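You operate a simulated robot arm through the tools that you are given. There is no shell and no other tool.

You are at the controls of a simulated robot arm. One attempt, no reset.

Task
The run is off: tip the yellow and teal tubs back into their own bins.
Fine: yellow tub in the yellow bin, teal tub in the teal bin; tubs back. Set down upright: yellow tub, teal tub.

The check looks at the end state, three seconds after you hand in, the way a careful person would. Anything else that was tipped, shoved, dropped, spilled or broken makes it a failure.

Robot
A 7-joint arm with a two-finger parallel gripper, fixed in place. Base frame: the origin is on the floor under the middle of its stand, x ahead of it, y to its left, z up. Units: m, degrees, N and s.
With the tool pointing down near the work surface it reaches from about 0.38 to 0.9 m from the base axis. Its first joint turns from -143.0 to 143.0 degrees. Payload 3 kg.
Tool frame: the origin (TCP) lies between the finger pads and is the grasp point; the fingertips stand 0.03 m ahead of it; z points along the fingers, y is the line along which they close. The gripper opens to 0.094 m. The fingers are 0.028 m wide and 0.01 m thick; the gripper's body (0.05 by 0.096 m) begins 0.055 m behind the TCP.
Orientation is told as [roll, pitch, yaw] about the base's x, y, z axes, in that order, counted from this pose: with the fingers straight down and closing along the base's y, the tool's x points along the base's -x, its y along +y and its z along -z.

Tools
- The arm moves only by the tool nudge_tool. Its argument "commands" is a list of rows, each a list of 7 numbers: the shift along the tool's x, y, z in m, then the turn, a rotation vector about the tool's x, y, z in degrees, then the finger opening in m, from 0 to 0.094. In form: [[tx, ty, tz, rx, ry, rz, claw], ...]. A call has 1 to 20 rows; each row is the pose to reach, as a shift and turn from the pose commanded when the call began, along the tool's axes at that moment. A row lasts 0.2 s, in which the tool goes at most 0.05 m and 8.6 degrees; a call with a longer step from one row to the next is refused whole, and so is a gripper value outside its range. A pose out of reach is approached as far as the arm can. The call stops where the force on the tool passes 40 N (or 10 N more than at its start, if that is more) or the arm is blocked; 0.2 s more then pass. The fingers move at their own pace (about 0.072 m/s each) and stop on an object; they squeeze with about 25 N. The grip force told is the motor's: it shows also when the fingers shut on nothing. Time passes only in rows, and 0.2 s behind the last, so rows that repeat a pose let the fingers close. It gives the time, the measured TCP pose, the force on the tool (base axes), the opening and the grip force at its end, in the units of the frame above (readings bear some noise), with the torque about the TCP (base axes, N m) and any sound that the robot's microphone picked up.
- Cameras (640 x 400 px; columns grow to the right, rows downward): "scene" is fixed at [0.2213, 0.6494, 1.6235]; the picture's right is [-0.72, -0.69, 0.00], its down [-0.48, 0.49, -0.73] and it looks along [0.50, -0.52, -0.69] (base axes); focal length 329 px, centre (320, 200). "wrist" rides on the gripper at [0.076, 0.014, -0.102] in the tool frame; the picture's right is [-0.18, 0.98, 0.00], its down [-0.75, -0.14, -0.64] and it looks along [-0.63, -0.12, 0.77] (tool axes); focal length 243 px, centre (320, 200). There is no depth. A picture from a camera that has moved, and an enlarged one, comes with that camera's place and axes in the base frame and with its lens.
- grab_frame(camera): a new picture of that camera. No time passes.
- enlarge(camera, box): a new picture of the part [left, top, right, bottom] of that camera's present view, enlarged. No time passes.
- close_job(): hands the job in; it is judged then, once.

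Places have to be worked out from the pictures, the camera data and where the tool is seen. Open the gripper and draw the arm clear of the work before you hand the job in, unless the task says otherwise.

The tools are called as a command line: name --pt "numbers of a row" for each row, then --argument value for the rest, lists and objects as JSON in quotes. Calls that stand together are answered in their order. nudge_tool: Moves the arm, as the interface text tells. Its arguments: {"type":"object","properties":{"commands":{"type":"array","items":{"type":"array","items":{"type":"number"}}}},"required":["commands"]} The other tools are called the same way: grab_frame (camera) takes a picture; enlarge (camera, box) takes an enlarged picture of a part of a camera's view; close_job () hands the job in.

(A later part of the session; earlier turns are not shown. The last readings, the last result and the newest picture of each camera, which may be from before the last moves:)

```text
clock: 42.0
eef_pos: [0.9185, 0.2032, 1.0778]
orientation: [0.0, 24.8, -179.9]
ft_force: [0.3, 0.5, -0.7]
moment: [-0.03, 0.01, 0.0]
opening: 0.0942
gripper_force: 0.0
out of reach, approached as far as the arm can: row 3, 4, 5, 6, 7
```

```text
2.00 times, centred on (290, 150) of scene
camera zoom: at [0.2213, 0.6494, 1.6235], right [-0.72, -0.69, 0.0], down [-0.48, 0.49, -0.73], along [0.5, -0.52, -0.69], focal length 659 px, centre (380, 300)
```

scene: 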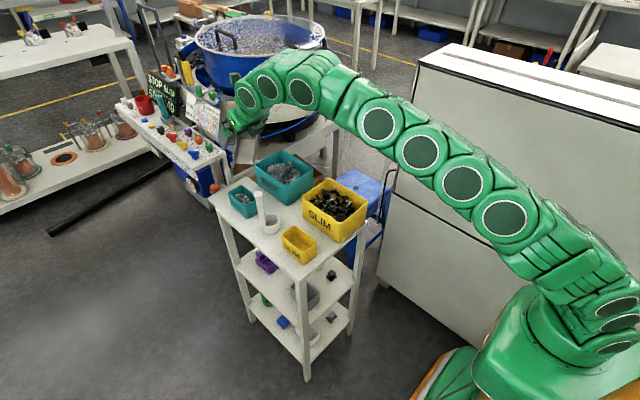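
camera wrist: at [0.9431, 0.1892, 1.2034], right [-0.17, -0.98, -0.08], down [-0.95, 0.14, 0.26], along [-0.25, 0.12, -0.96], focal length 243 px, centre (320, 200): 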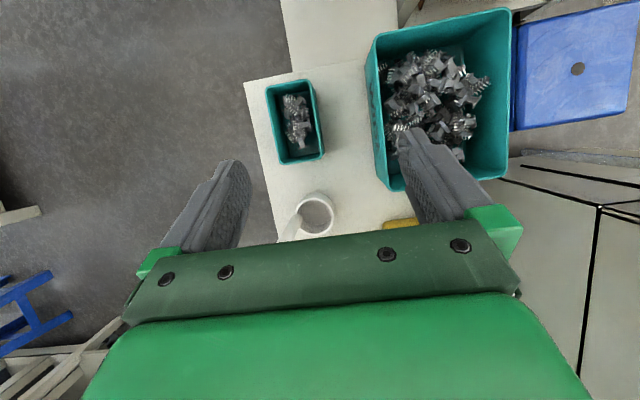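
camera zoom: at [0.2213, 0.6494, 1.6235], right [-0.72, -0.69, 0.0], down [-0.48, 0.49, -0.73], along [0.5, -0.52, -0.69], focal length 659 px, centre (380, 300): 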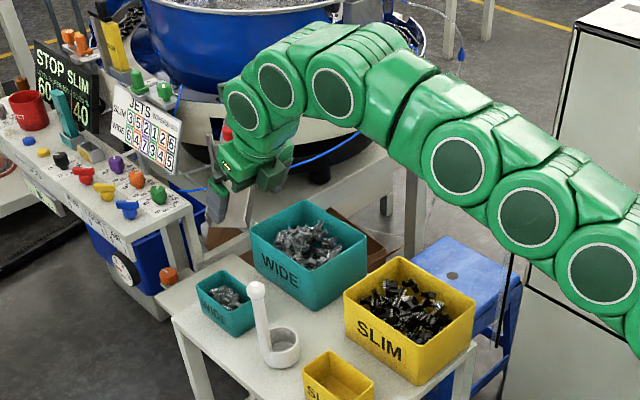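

The 25° tilt is out of reach out there, so the arm stopped short at (0.919, 0.203, 1.078) with nothing touched. From that, about 30° of tilt gripping the tub near its middle should just be reachable. I'll measure the wrist thickness more exactly first.

enlarge --camera "scene" --box '[200, 60, 300, 160]'

```text
4.00 times, centred on (250, 110) of scene
camera zoom: at [0.2213, 0.6494, 1.6235], right [-0.72, -0.69, 0.0], down [-0.48, 0.49, -0.73], along [0.5, -0.52, -0.69], focal length 1318 px, centre (600, 560)
```

zoom: 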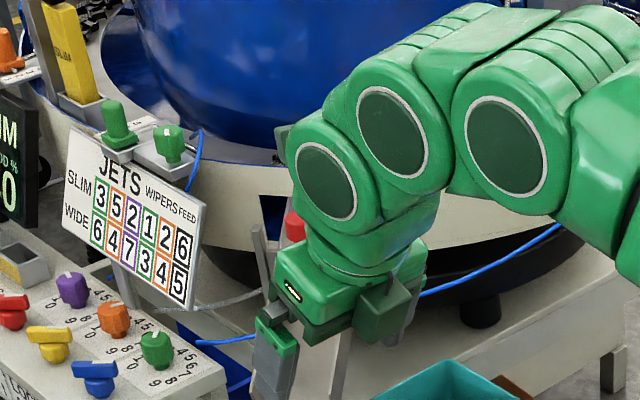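

The wrist is about 0.035 m in radius in that plane, which gives the scoop knob over 2 cm clearance with a 30° tilt. I'll change only the tilt to 30° now, which also shows which pose the next shifts are counted from.

nudge_tool --pt "0 0 0 0 5 0 0.094" --pt "0 0 0 0 5 0 0.094"

```text
clock: 42.6
eef_pos: [0.9184, 0.2048, 1.0795]
orientation: [-0.1, 30.1, 180.0]
ft_force: [0.6, -1.1, -0.2]
moment: [-0.01, 0.02, -0.01]
opening: 0.0941
gripper_force: 0.1
```

The pose held with no reach warning, so shifts count from where the arm actually is. I'll move to a pre-grasp at (0.945, 0.246, 0.98), centred on the tub in y and still well above it.

nudge_tool --pt "0 -0.014 0.005 0 0 0 0.094" --pt "-0.003 -0.028 0.012 0 0 0 0.094" --pt "-0.007 -0.0415 0.026 0 0 0 0.094" --pt "-0.012 -0.0415 0.046 0 0 0 0.094" --pt "-0.017 -0.0415 0.064 0 0 0 0.094" --pt "-0.022 -0.0415 0.082 0 0 0 0.094" --pt "-0.0265 -0.0415 0.099 0 0 0 0.094" --pt "-0.0265 -0.0415 0.099 0 0 0 0.094"

grab_frame --camera "wrist"

enlarge --camera "scene" --box '[190, 80, 350, 240]'

```text
clock: 44.4
eef_pos: [0.9464, 0.2466, 0.9828]
orientation: [0.0, 29.9, -179.9]
ft_force: [0.3, -0.1, -0.1]
moment: [-0.05, -0.01, 0.01]
opening: 0.0942
gripper_force: 0.0
```

```text
taken
camera wrist: at [0.9601, 0.232, 1.1091], right [-0.16, -0.98, -0.09], down [-0.97, 0.14, 0.18], along [-0.16, 0.12, -0.98], focal length 243 px, centre (320, 200)
```

wrist: 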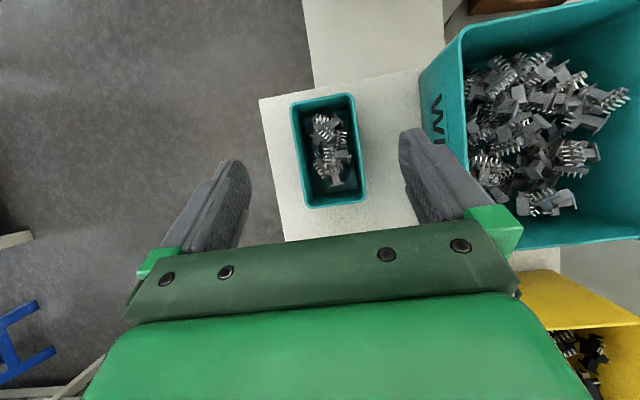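

```text
2.50 times, centred on (270, 160) of scene
camera zoom: at [0.2213, 0.6494, 1.6235], right [-0.72, -0.69, 0.0], down [-0.48, 0.49, -0.73], along [0.5, -0.52, -0.69], focal length 824 px, centre (445, 300)
```

zoom: 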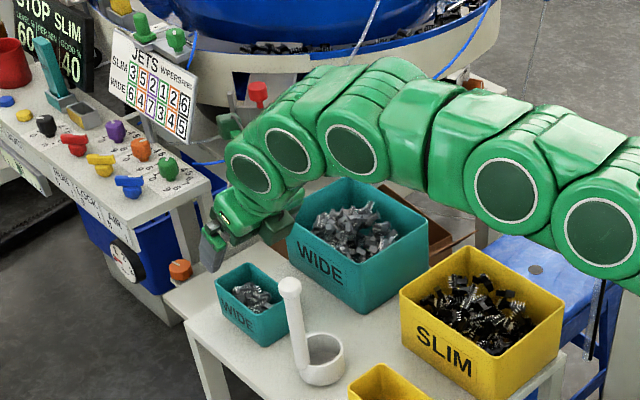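

The tub centre reads (0.9655, 0.2455), which matches. I'll descend in two stages, first to about z 0.92 with the fingers straddling the tub.

nudge_tool --pt "-0.006 0.001 0.015 0 0 0 0.094" --pt "-0.012 0.001 0.03 0 0 0 0.094" --pt "-0.018 0.001 0.045 0 0 0 0.094" --pt "-0.024 0.001 0.059 0 0 0 0.094" --pt "-0.024 0.001 0.059 0 0 0 0.094"

grab_frame --camera "wrist"

enlarge --camera "scene" --box '[200, 110, 330, 240]'

```text
clock: 45.6
eef_pos: [0.9528, 0.2412, 0.9253]
orientation: [0.1, 29.9, -180.0]
ft_force: [-0.5, 0.2, -0.1]
moment: [0.0, 0.0, 0.03]
opening: 0.0941
gripper_force: 0.0
out of reach, approached as far as the arm can: row 3, 4, 5
```

```text
taken
camera wrist: at [0.9647, 0.2265, 1.0517], right [-0.16, -0.98, -0.09], down [-0.97, 0.14, 0.18], along [-0.16, 0.12, -0.98], focal length 243 px, centre (320, 200)
```

wrist: 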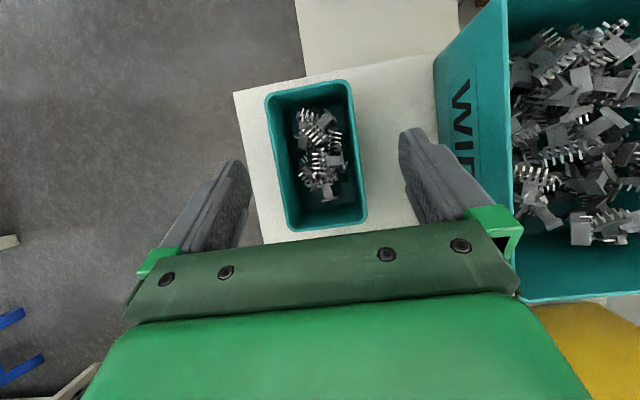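

```text
3.08 times, centred on (265, 175) of scene
camera zoom: at [0.2213, 0.6494, 1.6235], right [-0.72, -0.69, 0.0], down [-0.48, 0.49, -0.73], along [0.5, -0.52, -0.69], focal length 1014 px, centre (489, 277)
```

zoom: 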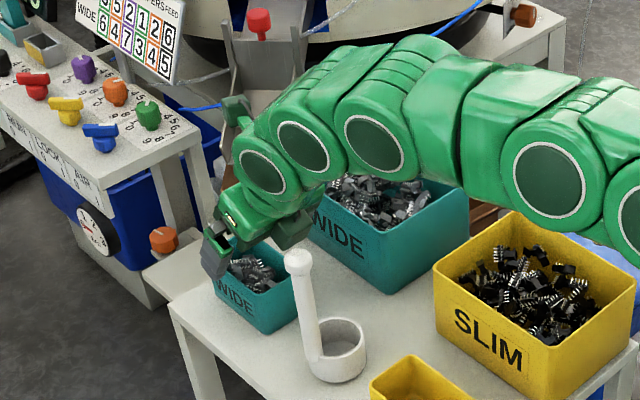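

It is just at the reach limit, stopping at (0.953, 0.241, 0.925). Gripping slightly nearer, at x about 0.950, stays within reach, so I'll correct y and go down half of the remaining way, then check clearance to the scoop.

nudge_tool --pt "-0.004 -0.002 0.004 0 0 0 0.094" --pt "-0.009 -0.0043 0.012 0 0 0 0.094" --pt "-0.0158 -0.0043 0.0214 0 0 0 0.094" --pt "-0.0158 -0.0043 0.0214 0 0 0 0.094"

grab_frame --camera "wrist"

enlarge --camera "scene" --box '[200, 110, 330, 240]'

```text
clock: 46.6
eef_pos: [0.9481, 0.2442, 0.8977]
orientation: [0.0, 29.9, 179.9]
ft_force: [0.8, -0.4, -0.6]
moment: [0.01, 0.04, 0.0]
opening: 0.0937
gripper_force: 0.1
```

```text
taken
camera wrist: at [0.9618, 0.2297, 1.0245], right [-0.16, -0.98, -0.09], down [-0.97, 0.14, 0.18], along [-0.16, 0.12, -0.98], focal length 243 px, centre (320, 200)
```

wrist: 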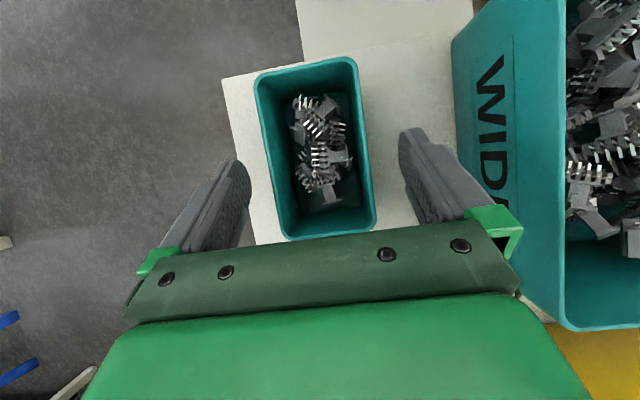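

```text
3.08 times, centred on (265, 175) of scene
camera zoom: at [0.2213, 0.6494, 1.6235], right [-0.72, -0.69, 0.0], down [-0.48, 0.49, -0.73], along [0.5, -0.52, -0.69], focal length 1014 px, centre (489, 277)
```

zoom: 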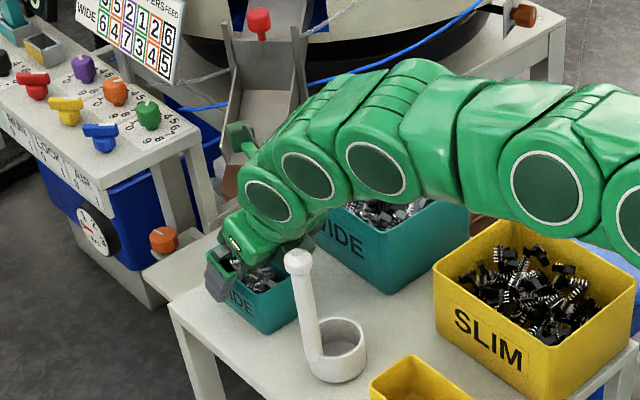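

Next I'll zoom in closely on the gap between the wrist and the scoop knob before the last 2.6 cm.

enlarge --camera "scene" --box '[235, 150, 305, 220]'

```text
5.71 times, centred on (270, 185) of scene
camera zoom: at [0.2213, 0.6494, 1.6235], right [-0.72, -0.69, 0.0], down [-0.48, 0.49, -0.73], along [0.5, -0.52, -0.69], focal length 1882 px, centre (606, 286)
```

zoom: 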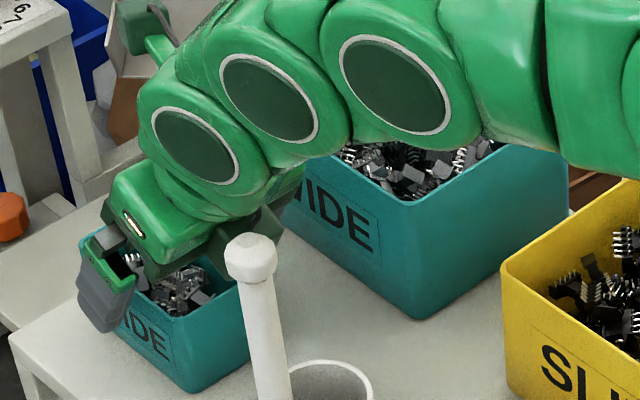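

Working from the pixels, the wrist joint sits about 0.16 m behind the TCP. At 30° and full depth it would pass within about 5 mm of the scoop knob, which is too close. Steepening to 25° and gripping higher (TCP z about 0.885, pads overlapping the top 2 cm of the tub) leaves about 2 cm, so I'll move there.

nudge_tool --pt "-0.005 -0.0005 0.001 0 -2 0 0.094" --pt "-0.01 -0.001 0.004 0 -4 0 0.094" --pt "-0.0147 -0.0013 0.0074 0 -5 0 0.094" --pt "-0.0147 -0.0013 0.0074 0 -5 0 0.094"

grab_frame --camera "wrist"

enlarge --camera "scene" --box '[235, 150, 305, 220]'

```text
clock: 47.6
eef_pos: [0.9272, 0.2228, 0.8834]
orientation: [0.1, 25.5, -180.0]
ft_force: [-0.5, 0.0, 0.3]
moment: [0.0, 0.0, -0.03]
opening: 0.094
gripper_force: 0.1
out of reach, approached as far as the arm can: row 1, 2, 3, 4
```

```text
taken
camera wrist: at [0.9518, 0.2094, 1.0079], right [-0.17, -0.98, -0.08], down [-0.96, 0.14, 0.26], along [-0.24, 0.12, -0.96], focal length 243 px, centre (320, 200)
```

wrist: 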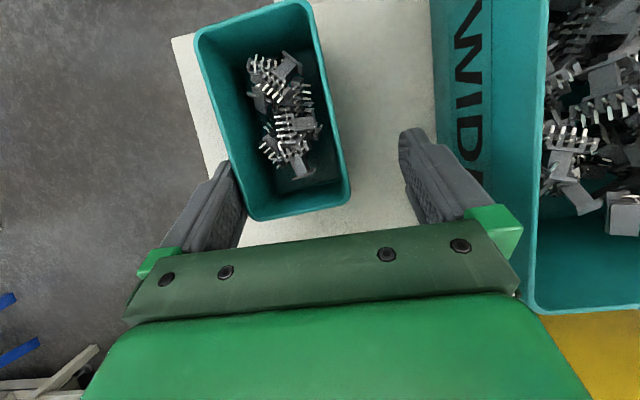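

```text
5.71 times, centred on (270, 185) of scene
camera zoom: at [0.2213, 0.6494, 1.6235], right [-0.72, -0.69, 0.0], down [-0.48, 0.49, -0.73], along [0.5, -0.52, -0.69], focal length 1882 px, centre (606, 286)
```

zoom: 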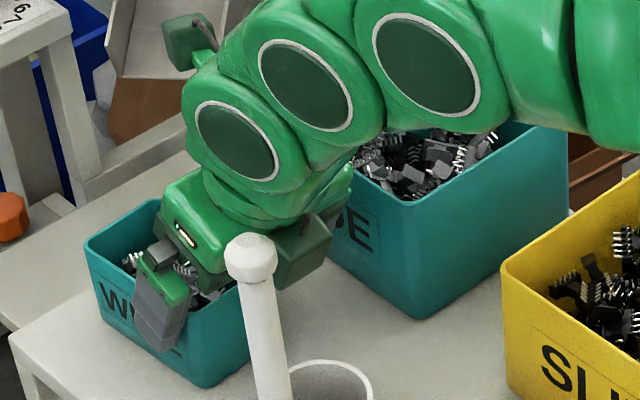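

The arm ran out of reach and drifted to y 0.223. The outer finger nudged the tub a few mm sideways, but it is still upright and the reading is near zero. I'll rise straight up first to clear it, staying away from the scoop.

nudge_tool --pt "0.0034 0 -0.0117 0 0 0 0.094" --pt "0.0063 0 -0.0248 0 0 0 0.094" --pt "0.01 0 -0.0395 0 0 0 0.094" --pt "0.01 0 -0.0395 0 0 0 0.094"

grab_frame --camera "wrist"

enlarge --camera "scene" --box '[210, 150, 310, 250]'

```text
clock: 48.6
eef_pos: [0.9204, 0.2231, 0.9211]
orientation: [0.0, 25.0, -179.9]
ft_force: [0.6, -1.9, 0.8]
moment: [-0.01, 0.04, 0.02]
opening: 0.0939
gripper_force: 0.0
```

```text
taken
camera wrist: at [0.9457, 0.2087, 1.0476], right [-0.17, -0.98, -0.08], down [-0.95, 0.14, 0.26], along [-0.25, 0.12, -0.96], focal length 243 px, centre (320, 200)
```

wrist: 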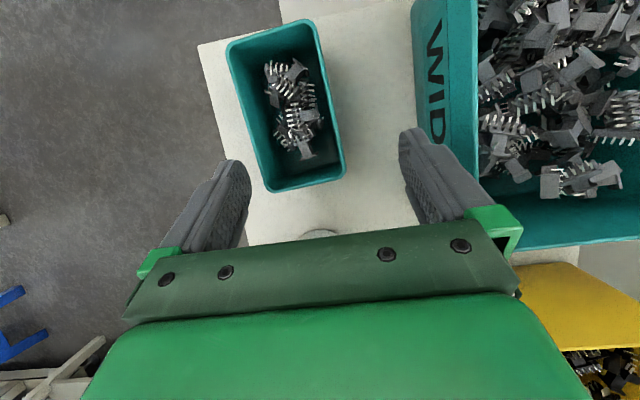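

```text
4.00 times, centred on (260, 200) of scene
camera zoom: at [0.2213, 0.6494, 1.6235], right [-0.72, -0.69, 0.0], down [-0.48, 0.49, -0.73], along [0.5, -0.52, -0.69], focal length 1318 px, centre (560, 200)
```

zoom: 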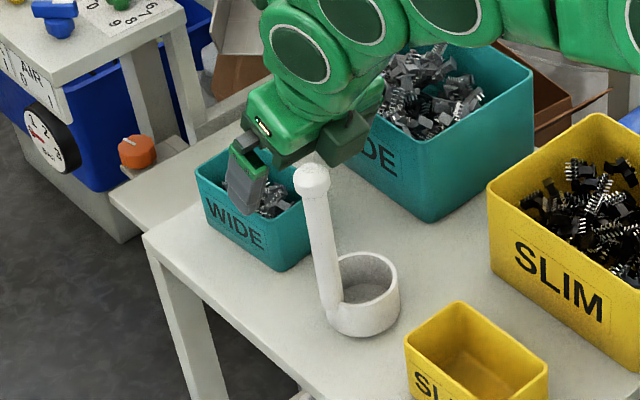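

The tub is now centred at about (0.964, 0.241), turned about 3°, and the scoop is untouched. Closing the fingers at the original centre line will pull it straight again. I'll go back above it at 30° tilt, y 0.2455, with the fingertips above the rim.

nudge_tool --pt "0.006 -0.005 0.0 0 2 0 0.094" --pt "0.012 -0.011 0.002 0 4 0 0.094" --pt "0.019 -0.017 0.005 0 5 0 0.094" --pt "0.0267 -0.0224 0.0082 0 5 0 0.094" --pt "0.0267 -0.0224 0.0082 0 5 0 0.094"

grab_frame --camera "wrist"

```text
clock: 49.8
eef_pos: [0.9474, 0.2431, 0.9232]
orientation: [0.0, 29.9, -180.0]
ft_force: [0.7, -0.1, 0.1]
moment: [0.01, 0.01, 0.0]
opening: 0.0942
gripper_force: 0.0
```

```text
taken
camera wrist: at [0.9614, 0.2292, 1.0511], right [-0.16, -0.98, -0.09], down [-0.97, 0.14, 0.18], along [-0.16, 0.12, -0.98], focal length 243 px, centre (320, 200)
```

wrist: 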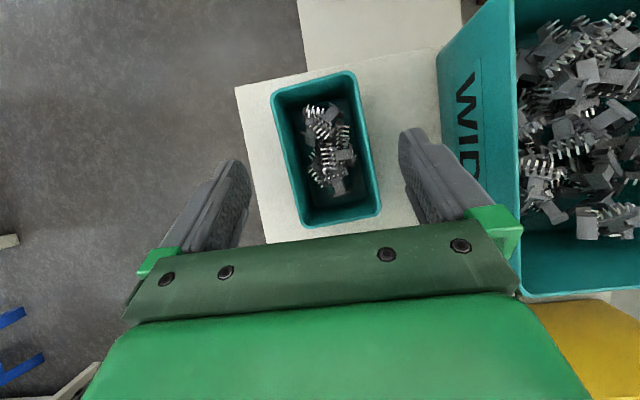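

I'm positioned above the tub. I'll take the remaining small y correction and descend to z 0.90, where this tilt was reachable before.

nudge_tool --pt "-0.004 -0.0023 0.0069 0 0 0 0.094" --pt "-0.008 -0.0023 0.0138 0 0 0 0.094" --pt "-0.0116 -0.0023 0.0201 0 0 0 0.094" --pt "-0.0116 -0.0023 0.0201 0 0 0 0.094"

enlarge --camera "scene" --box '[235, 150, 305, 220]'

grab_frame --camera "wrist"

```text
clock: 50.8
eef_pos: [0.9481, 0.2451, 0.9017]
orientation: [0.0, 30.0, 180.0]
ft_force: [0.3, 0.3, 0.2]
moment: [0.01, -0.02, 0.01]
opening: 0.0941
gripper_force: 0.1
```

```text
5.71 times, centred on (270, 185) of scene
camera zoom: at [0.2213, 0.6494, 1.6235], right [-0.72, -0.69, 0.0], down [-0.48, 0.49, -0.73], along [0.5, -0.52, -0.69], focal length 1882 px, centre (606, 286)
```

zoom: 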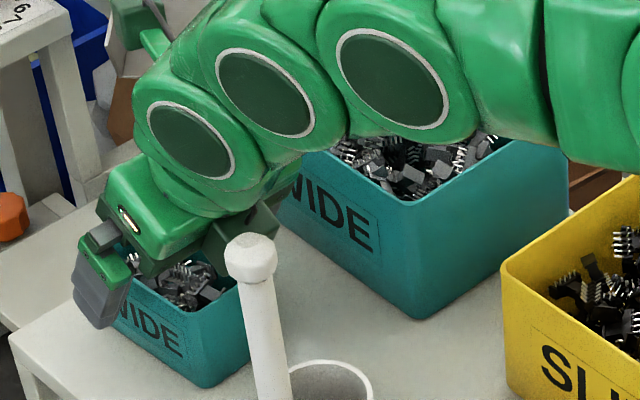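

```text
taken
camera wrist: at [0.9618, 0.2317, 1.0289], right [-0.16, -0.98, -0.09], down [-0.97, 0.14, 0.18], along [-0.16, 0.12, -0.98], focal length 243 px, centre (320, 200)
```

wrist: 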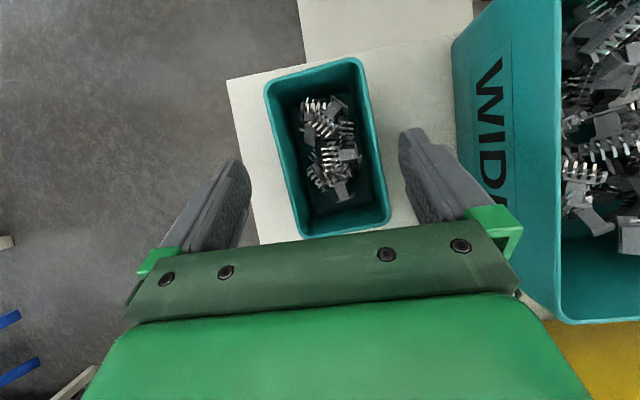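

The gap between the wrist and the scoop knob is still clear, about 2.5 cm by my model. I'll go down the last 1.5 cm slowly, leaving roughly 1.3 cm.

nudge_tool --pt "-0.0025 0 0.0043 0 0 0 0.094" --pt "-0.005 0 0.0087 0 0 0 0.094" --pt "-0.0075 0 0.013 0 0 0 0.094" --pt "-0.0075 0 0.013 0 0 0 0.094"

enlarge --camera "scene" --box '[235, 150, 305, 220]'

grab_frame --camera "wrist"

```text
clock: 51.8
eef_pos: [0.9466, 0.2469, 0.8876]
orientation: [-0.1, 30.0, -180.0]
ft_force: [0.6, 0.6, -0.6]
moment: [0.0, 0.03, -0.03]
opening: 0.0938
gripper_force: 0.1
```

```text
5.71 times, centred on (270, 185) of scene
camera zoom: at [0.2213, 0.6494, 1.6235], right [-0.72, -0.69, 0.0], down [-0.48, 0.49, -0.73], along [0.5, -0.52, -0.69], focal length 1882 px, centre (606, 286)
```

zoom: 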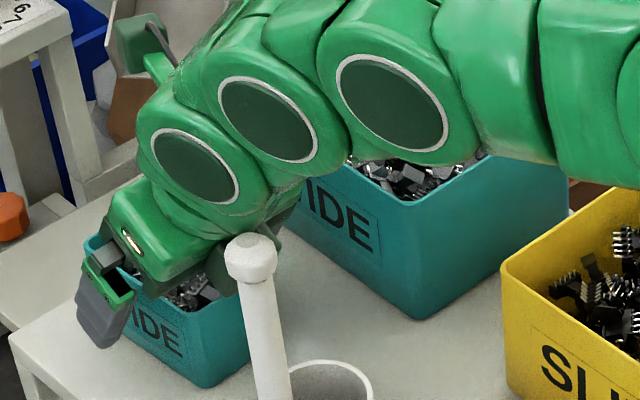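

```text
taken
camera wrist: at [0.9612, 0.2331, 1.0148], right [-0.16, -0.98, -0.09], down [-0.97, 0.14, 0.18], along [-0.16, 0.12, -0.98], focal length 243 px, centre (320, 200)
```

wrist: 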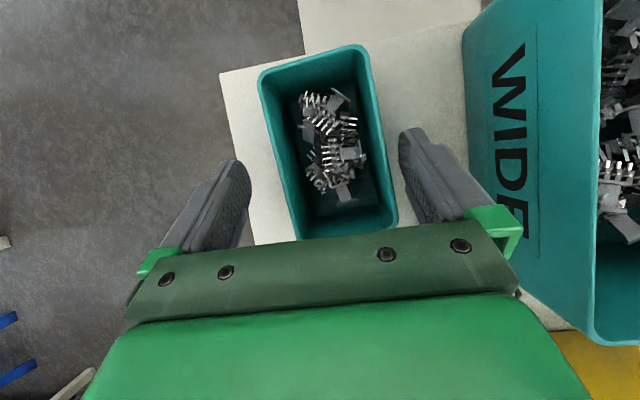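

The pose is good and nothing is touching. Before closing I want to confirm how far the pads overlap the tub wall, so I'll take a high zoom.

enlarge --camera "scene" --box '[228, 178, 278, 223]'

enlarge --camera "wrist" --box '[200, 30, 440, 260]'

```text
8.89 times, centred on (253, 200) of scene
camera zoom: at [0.2213, 0.6494, 1.6235], right [-0.72, -0.69, 0.0], down [-0.48, 0.49, -0.73], along [0.5, -0.52, -0.69], focal length 2928 px, centre (916, 196)
```

zoom: 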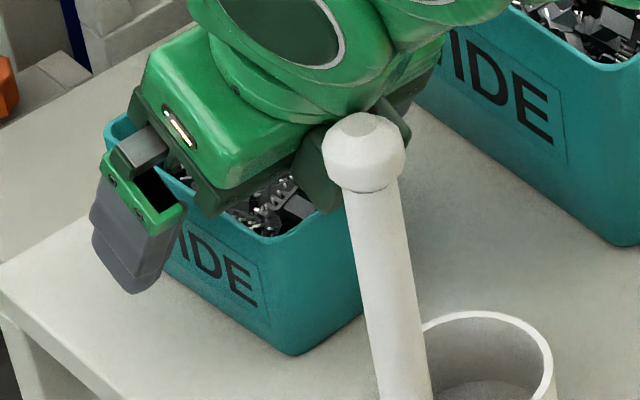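

```text
1.74 times, centred on (320, 145) of wrist
camera zoom: at [0.9612, 0.2331, 1.0148], right [-0.16, -0.98, -0.09], down [-0.97, 0.14, 0.18], along [-0.16, 0.12, -0.98], focal length 422 px, centre (320, 296)
```

zoom: 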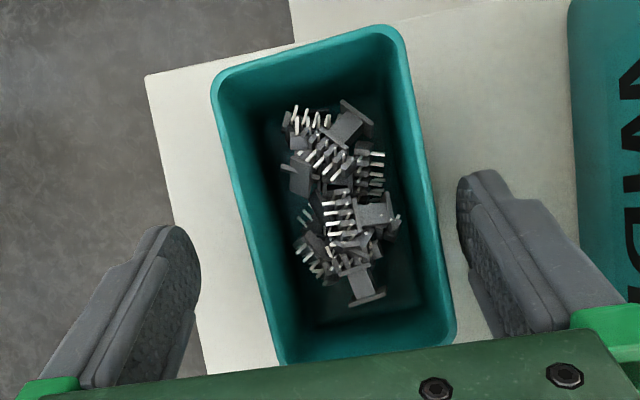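

The rim is at about z 0.88 and the fingertips reach 0.855–0.862, so the pads overlap the wall by around 2 cm. I'll close slowly, which will also square the tub up.

nudge_tool --pt "0 0 0 0 0 0 0.085" --pt "0 0 0 0 0 0 0.078" --pt "0 0 0 0 0 0 0.072" --pt "0 0 0 0 0 0 0.066" --pt "0 0 0 0 0 0 0.058" --pt "0 0 0 0 0 0 0.045" --pt "0 0 0 0 0 0 0.03" --pt "0 0 0 0 0 0 0.03"

grab_frame --camera "wrist"

enlarge --camera "scene" --box '[228, 168, 288, 223]'

```text
clock: 53.6
eef_pos: [0.9473, 0.2473, 0.8878]
orientation: [0.1, 30.0, -180.0]
ft_force: [-0.6, 0.6, 0.0]
moment: [-0.01, 0.0, 0.02]
opening: 0.0635
gripper_force: 25.0
```

```text
taken
camera wrist: at [0.9612, 0.2332, 1.0149], right [-0.16, -0.98, -0.09], down [-0.97, 0.14, 0.18], along [-0.16, 0.12, -0.98], focal length 243 px, centre (320, 200)
```

wrist: 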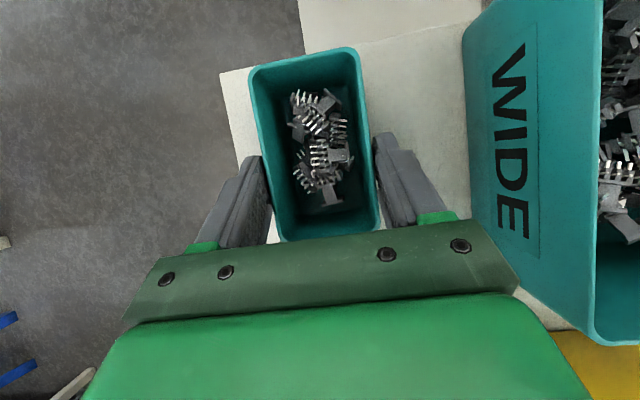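

```text
7.27 times, centred on (258, 196) of scene
camera zoom: at [0.2213, 0.6494, 1.6235], right [-0.72, -0.69, 0.0], down [-0.48, 0.49, -0.73], along [0.5, -0.52, -0.69], focal length 2396 px, centre (771, 233)
```

zoom: 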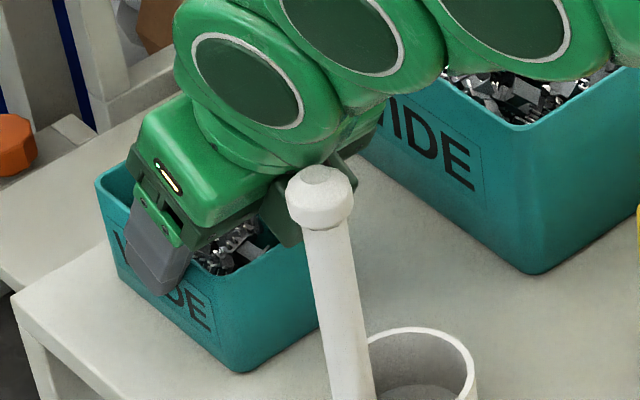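

The tub is gripped at 0.0635 m with 25 N, squared up and centred at y about 0.247. I'll lift slowly, 2 cm first and then to 5 cm, to check it holds.

nudge_tool --pt "0.0015 0 -0.0026 0 0 0 0.03" --pt "0.005 0 -0.0087 0 0 0 0.03" --pt "0.01 0 -0.0173 0 0 0 0.03" --pt "0.0175 0 -0.0303 0 0 0 0.03" --pt "0.025 0 -0.0433 0 0 0 0.03" --pt "0.025 0 -0.0433 0 0 0 0.03"

grab_frame --camera "wrist"

enlarge --camera "scene" --box '[210, 130, 310, 230]'

```text
clock: 55.0
eef_pos: [0.9473, 0.2485, 0.9367]
orientation: [0.0, 29.9, -180.0]
ft_force: [0.2, -0.1, -0.3]
moment: [0.01, 0.05, -0.01]
opening: 0.0637
gripper_force: 25.1
```

```text
taken
camera wrist: at [0.9621, 0.234, 1.0639], right [-0.16, -0.98, -0.09], down [-0.97, 0.14, 0.18], along [-0.16, 0.12, -0.98], focal length 243 px, centre (320, 200)
```

wrist: 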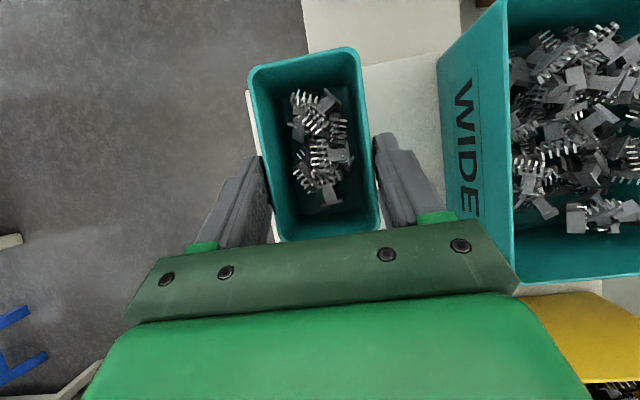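

```text
4.00 times, centred on (260, 180) of scene
camera zoom: at [0.2213, 0.6494, 1.6235], right [-0.72, -0.69, 0.0], down [-0.48, 0.49, -0.73], along [0.5, -0.52, -0.69], focal length 1318 px, centre (560, 280)
```

zoom: 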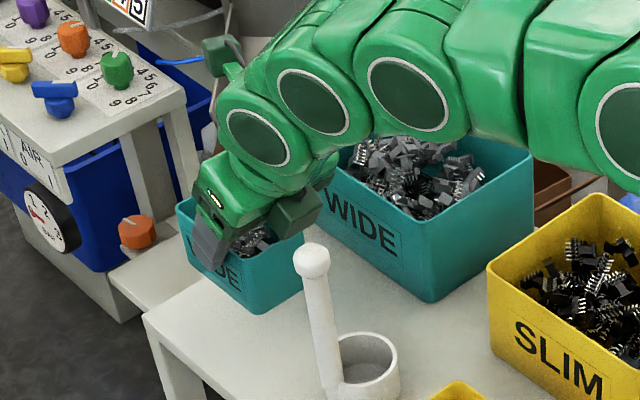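

The tub is held firmly and level, and the scoop is untouched. I'll carry it up and inwards, then across to above the teal bin at about (0.925, 0.072, 1.06).

nudge_tool --pt "0.006 0 -0.0104 0 0 0 0.03" --pt "0.012 0 -0.0208 0 0 0 0.03" --pt "0.0163 0 -0.0322 0 0 0 0.03" --pt "0.0214 0 -0.0431 0 0 0 0.03" --pt "0.0221 0.01 -0.0542 0 0 0 0.03" --pt "0.0246 0.02 -0.0666 0 0 0 0.03" --pt "0.0271 0.03 -0.079 0 0 0 0.03" --pt "0.0314 0.04 -0.0904 0 0 0 0.03" --pt "0.0344 0.062 -0.0956 0 0 0 0.03" --pt "0.0365 0.084 -0.1013 0 0 0 0.03" --pt "0.0387 0.106 -0.107 0 0 0 0.03" --pt "0.0408 0.128 -0.1127 0 0 0 0.03" --pt "0.0424 0.15 -0.1175 0 0 0 0.03" --pt "0.0424 0.174 -0.1175 0 0 0 0.03" --pt "0.0424 0.174 -0.1175 0 0 0 0.03"

grab_frame --camera "wrist"

grab_frame --camera "scene"

```text
clock: 58.2
eef_pos: [0.9256, 0.0723, 1.0604]
orientation: [0.0, 29.9, -180.0]
ft_force: [0.7, -0.3, -1.0]
moment: [0.0, 0.0, 0.04]
opening: 0.0637
gripper_force: 24.9
```

```text
taken
camera wrist: at [0.9397, 0.0578, 1.187], right [-0.16, -0.98, -0.09], down [-0.97, 0.14, 0.18], along [-0.16, 0.12, -0.98], focal length 243 px, centre (320, 200)
```

wrist: 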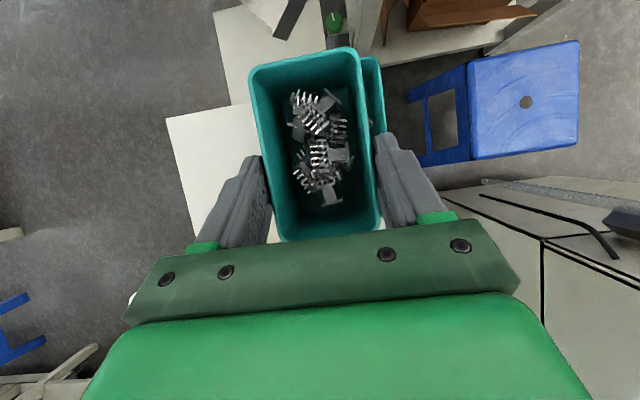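

```text
taken
```

scene: 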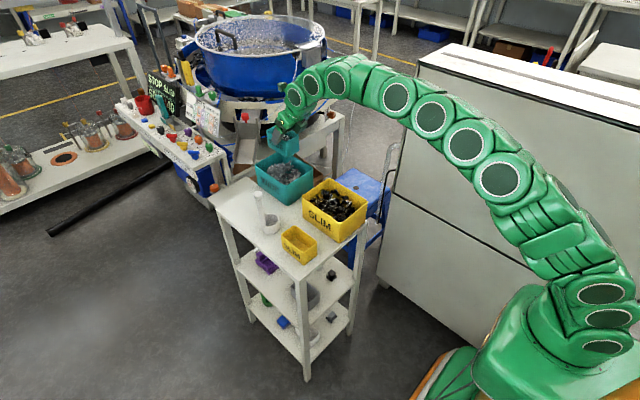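

The tub is above the teal bin. Rolling about the tool axis here tips it at most 60°, so contents should stay in. I'll roll back the first 100° now.

nudge_tool --pt "0 0 0 0 0 -6 0.03" --pt "0 0 0 0 0 -12 0.03" --pt "0 0 0 0 0 -18 0.03" --pt "0 0 0 0 0 -24 0.03" --pt "0 0 0 0 0 -30 0.03" --pt "0 0 0 0 0 -36 0.03" --pt "0 0 0 0 0 -42 0.03" --pt "0 0 0 0 0 -48 0.03" --pt "0 0 0 0 0 -54 0.03" --pt "0 0 0 0 0 -60 0.03" --pt "0 0 0 0 0 -66 0.03" --pt "0 0 0 0 0 -72 0.03" --pt "0 0 0 0 0 -78 0.03" --pt "0 0 0 0 0 -84 0.03" --pt "0 0 0 0 0 -90 0.03" --pt "0 0 0 0 0 -90 0.03"

grab_frame --camera "wrist"

grab_frame --camera "scene"

```text
clock: 61.6
eef_pos: [0.9261, 0.0731, 1.0616]
orientation: [30.0, 0.0, -89.8]
ft_force: [0.7, -0.1, -0.4]
moment: [-0.01, -0.01, -0.03]
opening: 0.0635
gripper_force: 25.6
```

```text
taken
camera wrist: at [0.8866, 0.1494, 1.1573], right [0.85, -0.18, 0.49], down [-0.44, -0.75, 0.49], along [0.28, -0.63, -0.72], focal length 243 px, centre (320, 200)
```

wrist: 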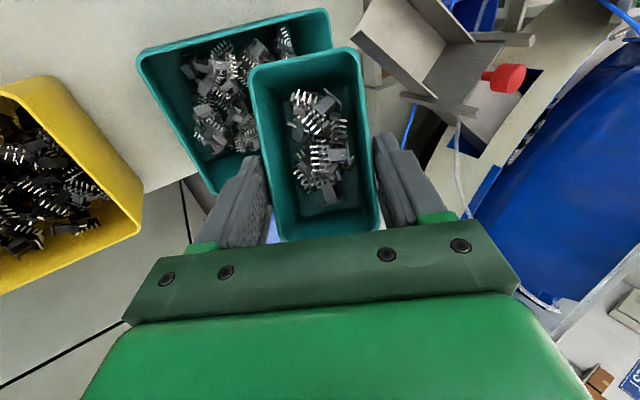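

```text
taken
```

scene: 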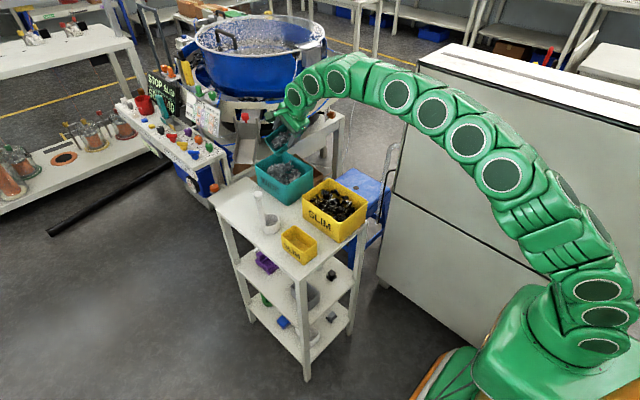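

The contents are staying put. I'll roll the remaining 90°.

nudge_tool --pt "0 0 0 0 0 -6 0.03" --pt "0 0 0 0 0 -12 0.03" --pt "0 0 0 0 0 -18 0.03" --pt "0 0 0 0 0 -24 0.03" --pt "0 0 0 0 0 -30 0.03" --pt "0 0 0 0 0 -36 0.03" --pt "0 0 0 0 0 -42 0.03" --pt "0 0 0 0 0 -48 0.03" --pt "0 0 0 0 0 -54 0.03" --pt "0 0 0 0 0 -60 0.03" --pt "0 0 0 0 0 -66 0.03" --pt "0 0 0 0 0 -72 0.03" --pt "0 0 0 0 0 -78 0.03" --pt "0 0 0 0 0 -84 0.03" --pt "0 0 0 0 0 -90 0.03" --pt "0 0 0 0 0 -90 0.03"

grab_frame --camera "wrist"

enlarge --camera "scene" --box '[220, 80, 380, 230]'

```text
clock: 65.0
eef_pos: [0.9217, 0.0756, 1.0595]
orientation: [-0.3, -30.2, -0.4]
ft_force: [0.3, -0.1, -1.0]
moment: [0.03, 0.03, -0.03]
opening: 0.0638
gripper_force: 25.3
out of reach, approached as far as the arm can: row 15, 16
```

```text
taken
camera wrist: at [0.8041, 0.092, 1.1093], right [0.17, 0.98, 0.09], down [0.33, -0.14, 0.93], along [0.93, -0.13, -0.34], focal length 243 px, centre (320, 200)
```

wrist: 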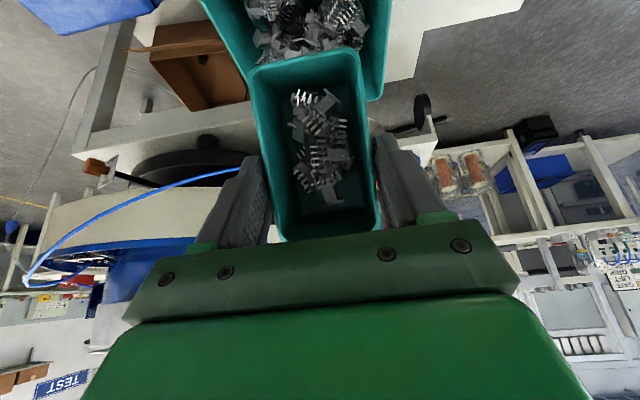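

```text
2.67 times, centred on (300, 155) of scene
camera zoom: at [0.2213, 0.6494, 1.6235], right [-0.72, -0.69, 0.0], down [-0.48, 0.49, -0.73], along [0.5, -0.52, -0.69], focal length 878 px, centre (373, 320)
```

zoom: 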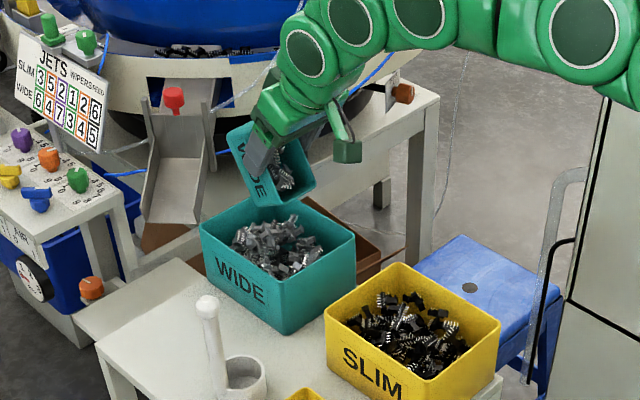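

The tub is now tilted 60° with everything still inside, directly over the teal bin. I'll pitch the tool up slowly and lower 2 cm to start the pour, then look.

nudge_tool --pt "0.001 0 0.0017 0 -4 0 0.03" --pt "0.002 0 0.0035 0 -8 0 0.03" --pt "0.003 0 0.0052 0 -12 0 0.03" --pt "0.004 0 0.0069 0 -16 0 0.03" --pt "0.005 0 0.0087 0 -20 0 0.03" --pt "0.006 0 0.0104 0 -24 0 0.03" --pt "0.007 0 0.0121 0 -28 0 0.03" --pt "0.008 0 0.0138 0 -32 0 0.03" --pt "0.009 0 0.0156 0 -36 0 0.03" --pt "0.01 0 0.0173 0 -40 0 0.03" --pt "0.01 0 0.0173 0 -40 0 0.03"

grab_frame --camera "wrist"

enlarge --camera "scene" --box '[220, 80, 380, 230]'

```text
clock: 67.4
eef_pos: [0.9234, 0.0743, 1.0528]
orientation: [0.1, -69.0, 0.2]
ft_force: [0.0, 1.2, -1.3]
moment: [0.01, -0.01, 0.04]
opening: 0.063
gripper_force: 24.3
out of reach, approached as far as the arm can: row 7, 10, 11
```

```text
taken
camera wrist: at [0.8003, 0.0878, 1.0177], right [0.06, 0.98, 0.17], down [-0.33, -0.14, 0.93], along [0.94, -0.12, 0.31], focal length 243 px, centre (320, 200)
```

wrist: 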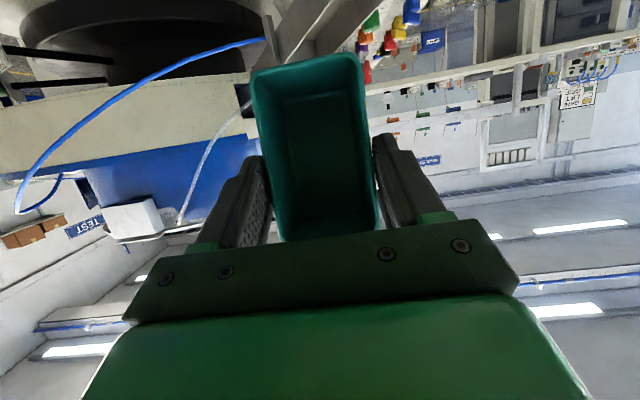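

```text
2.67 times, centred on (300, 155) of scene
camera zoom: at [0.2213, 0.6494, 1.6235], right [-0.72, -0.69, 0.0], down [-0.48, 0.49, -0.73], along [0.5, -0.52, -0.69], focal length 878 px, centre (373, 320)
```

zoom: 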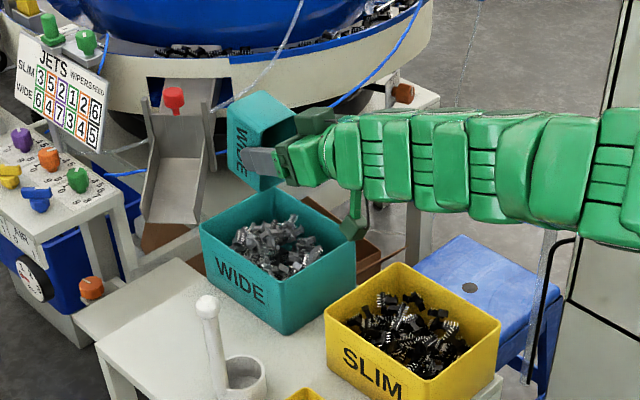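

The contents seem to have slid out already, and the arm has reconfigured itself but is clear of everything. I'll zoom in on the tub's inside and on the bin and table surroundings.

enlarge --camera "wrist" --box '[240, 40, 390, 250]'

enlarge --camera "scene" --box '[230, 120, 330, 210]'

```text
1.90 times, centred on (315, 145) of wrist
camera zoom: at [0.8003, 0.0878, 1.0177], right [0.06, 0.98, 0.17], down [-0.33, -0.14, 0.93], along [0.94, -0.12, 0.31], focal length 462 px, centre (330, 305)
```

zoom: 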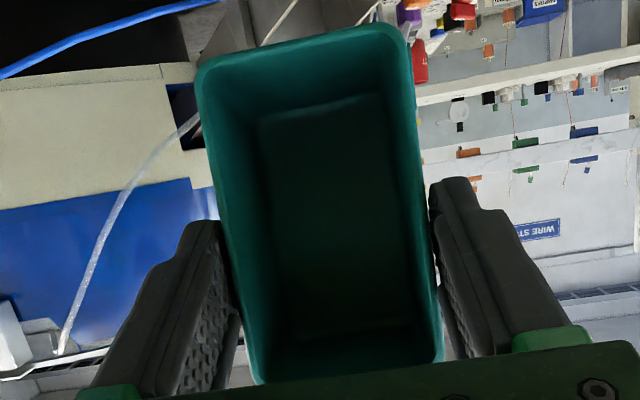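

```text
4.44 times, centred on (280, 165) of scene
camera zoom: at [0.2213, 0.6494, 1.6235], right [-0.72, -0.69, 0.0], down [-0.48, 0.49, -0.73], along [0.5, -0.52, -0.69], focal length 1464 px, centre (498, 356)
```

zoom: 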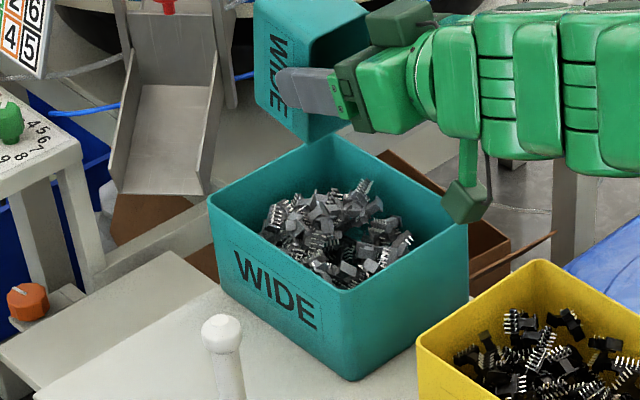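

The tub is completely empty and no stray parts are on the table. I'll reverse the motion, pitching the tool back down first.

nudge_tool --pt "-0.001 0 0 0 6 0 0.03" --pt "-0.002 0 0 0 12 0 0.03" --pt "-0.004 0 0 0 18 0 0.03" --pt "-0.006 0 0 0 24 0 0.03" --pt "-0.008 0 0 0 30 0 0.03" --pt "-0.01 0 0 0 36 0 0.03" --pt "-0.01 0 0 0 39 0 0.03" --pt "-0.01 0 0 0 39 0 0.03"

grab_frame --camera "scene"

grab_frame --camera "wrist"

```text
clock: 69.2
eef_pos: [0.927, 0.0767, 1.0613]
orientation: [-0.2, -31.1, -0.3]
ft_force: [-0.2, -0.6, -1.1]
moment: [0.04, 0.01, 0.01]
opening: 0.0595
gripper_force: 24.7
```

```text
taken
```

scene: 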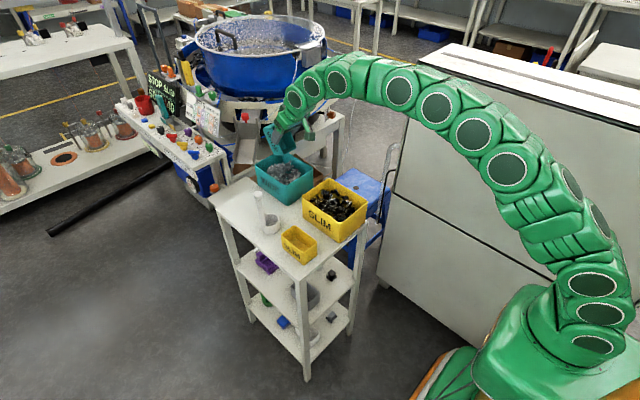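

```text
taken
camera wrist: at [0.8068, 0.0914, 1.1097], right [0.17, 0.98, 0.09], down [0.31, -0.14, 0.94], along [0.94, -0.13, -0.33], focal length 243 px, centre (320, 200)
```

wrist: 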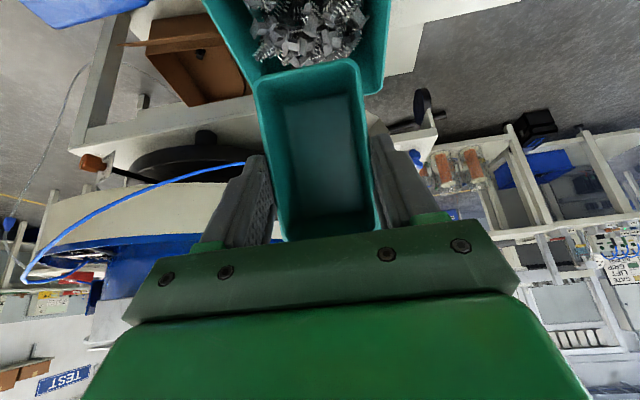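

The grip opening has dropped from 0.0637 to 0.0595 m, so the tub may have shifted between the pads during the swing. I'll zoom in before doing anything else.

enlarge --camera "wrist" --box '[230, 40, 400, 260]'

enlarge --camera "scene" --box '[250, 90, 350, 170]'

```text
1.82 times, centred on (315, 150) of wrist
camera zoom: at [0.8068, 0.0914, 1.1097], right [0.17, 0.98, 0.09], down [0.31, -0.14, 0.94], along [0.94, -0.13, -0.33], focal length 441 px, centre (329, 291)
```

zoom: 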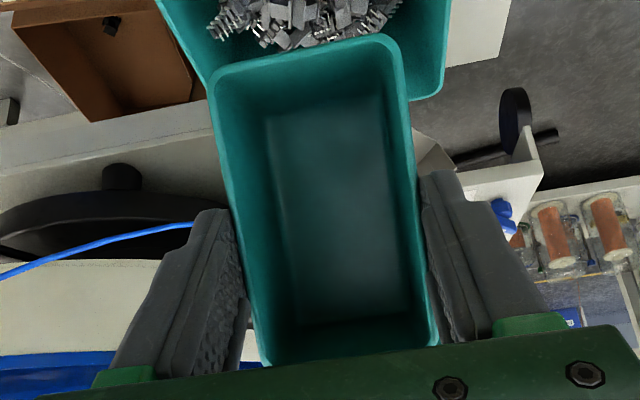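

```text
5.00 times, centred on (300, 130) of scene
camera zoom: at [0.2213, 0.6494, 1.6235], right [-0.72, -0.69, 0.0], down [-0.48, 0.49, -0.73], along [0.5, -0.52, -0.69], focal length 1647 px, centre (420, 550)
```

zoom: 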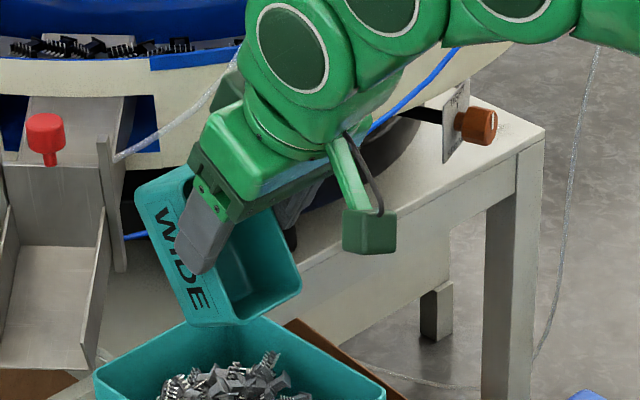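

The tub has shifted a few mm and tilted slightly in the grip, but it is still held at 25 N. I'll roll back gently while still over the bin, and check partway.

nudge_tool --pt "0 0 0 0 0 5 0.03" --pt "0 0 0 0 0 10 0.03" --pt "0 0 0 0 0 15 0.03" --pt "0 0 0 0 0 20 0.03" --pt "0 0 0 0 0 25 0.03" --pt "0 0 0 0 0 30 0.03" --pt "0 0 0 0 0 35 0.03" --pt "0 0 0 0 0 40 0.03" --pt "0 0 0 0 0 45 0.03" --pt "0 0 0 0 0 50 0.03" --pt "0 0 0 0 0 55 0.03" --pt "0 0 0 0 0 60 0.03" --pt "0 0 0 0 0 65 0.03" --pt "0 0 0 0 0 70 0.03" --pt "0 0 0 0 0 75 0.03" --pt "0 0 0 0 0 80 0.03" --pt "0 0 0 0 0 85 0.03" --pt "0 0 0 0 0 90 0.03"

grab_frame --camera "wrist"

grab_frame --camera "scene"

```text
clock: 73.0
eef_pos: [0.9287, 0.0741, 1.0622]
orientation: [31.1, 0.1, -90.0]
ft_force: [0.5, 0.2, -1.1]
moment: [0.01, 0.04, -0.03]
opening: 0.0592
gripper_force: 25.3
```

```text
taken
camera wrist: at [0.8871, 0.1506, 1.1571], right [0.84, -0.19, 0.51], down [-0.45, -0.75, 0.48], along [0.29, -0.63, -0.72], focal length 243 px, centre (320, 200)
```

wrist: 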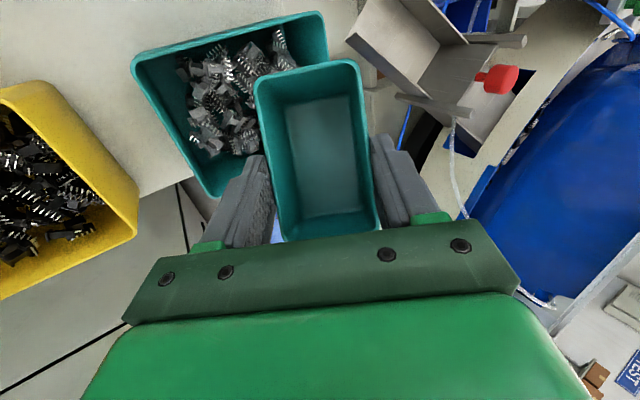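

```text
taken
```

scene: 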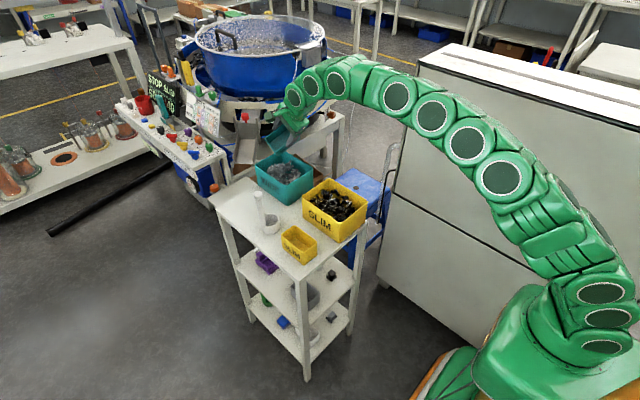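

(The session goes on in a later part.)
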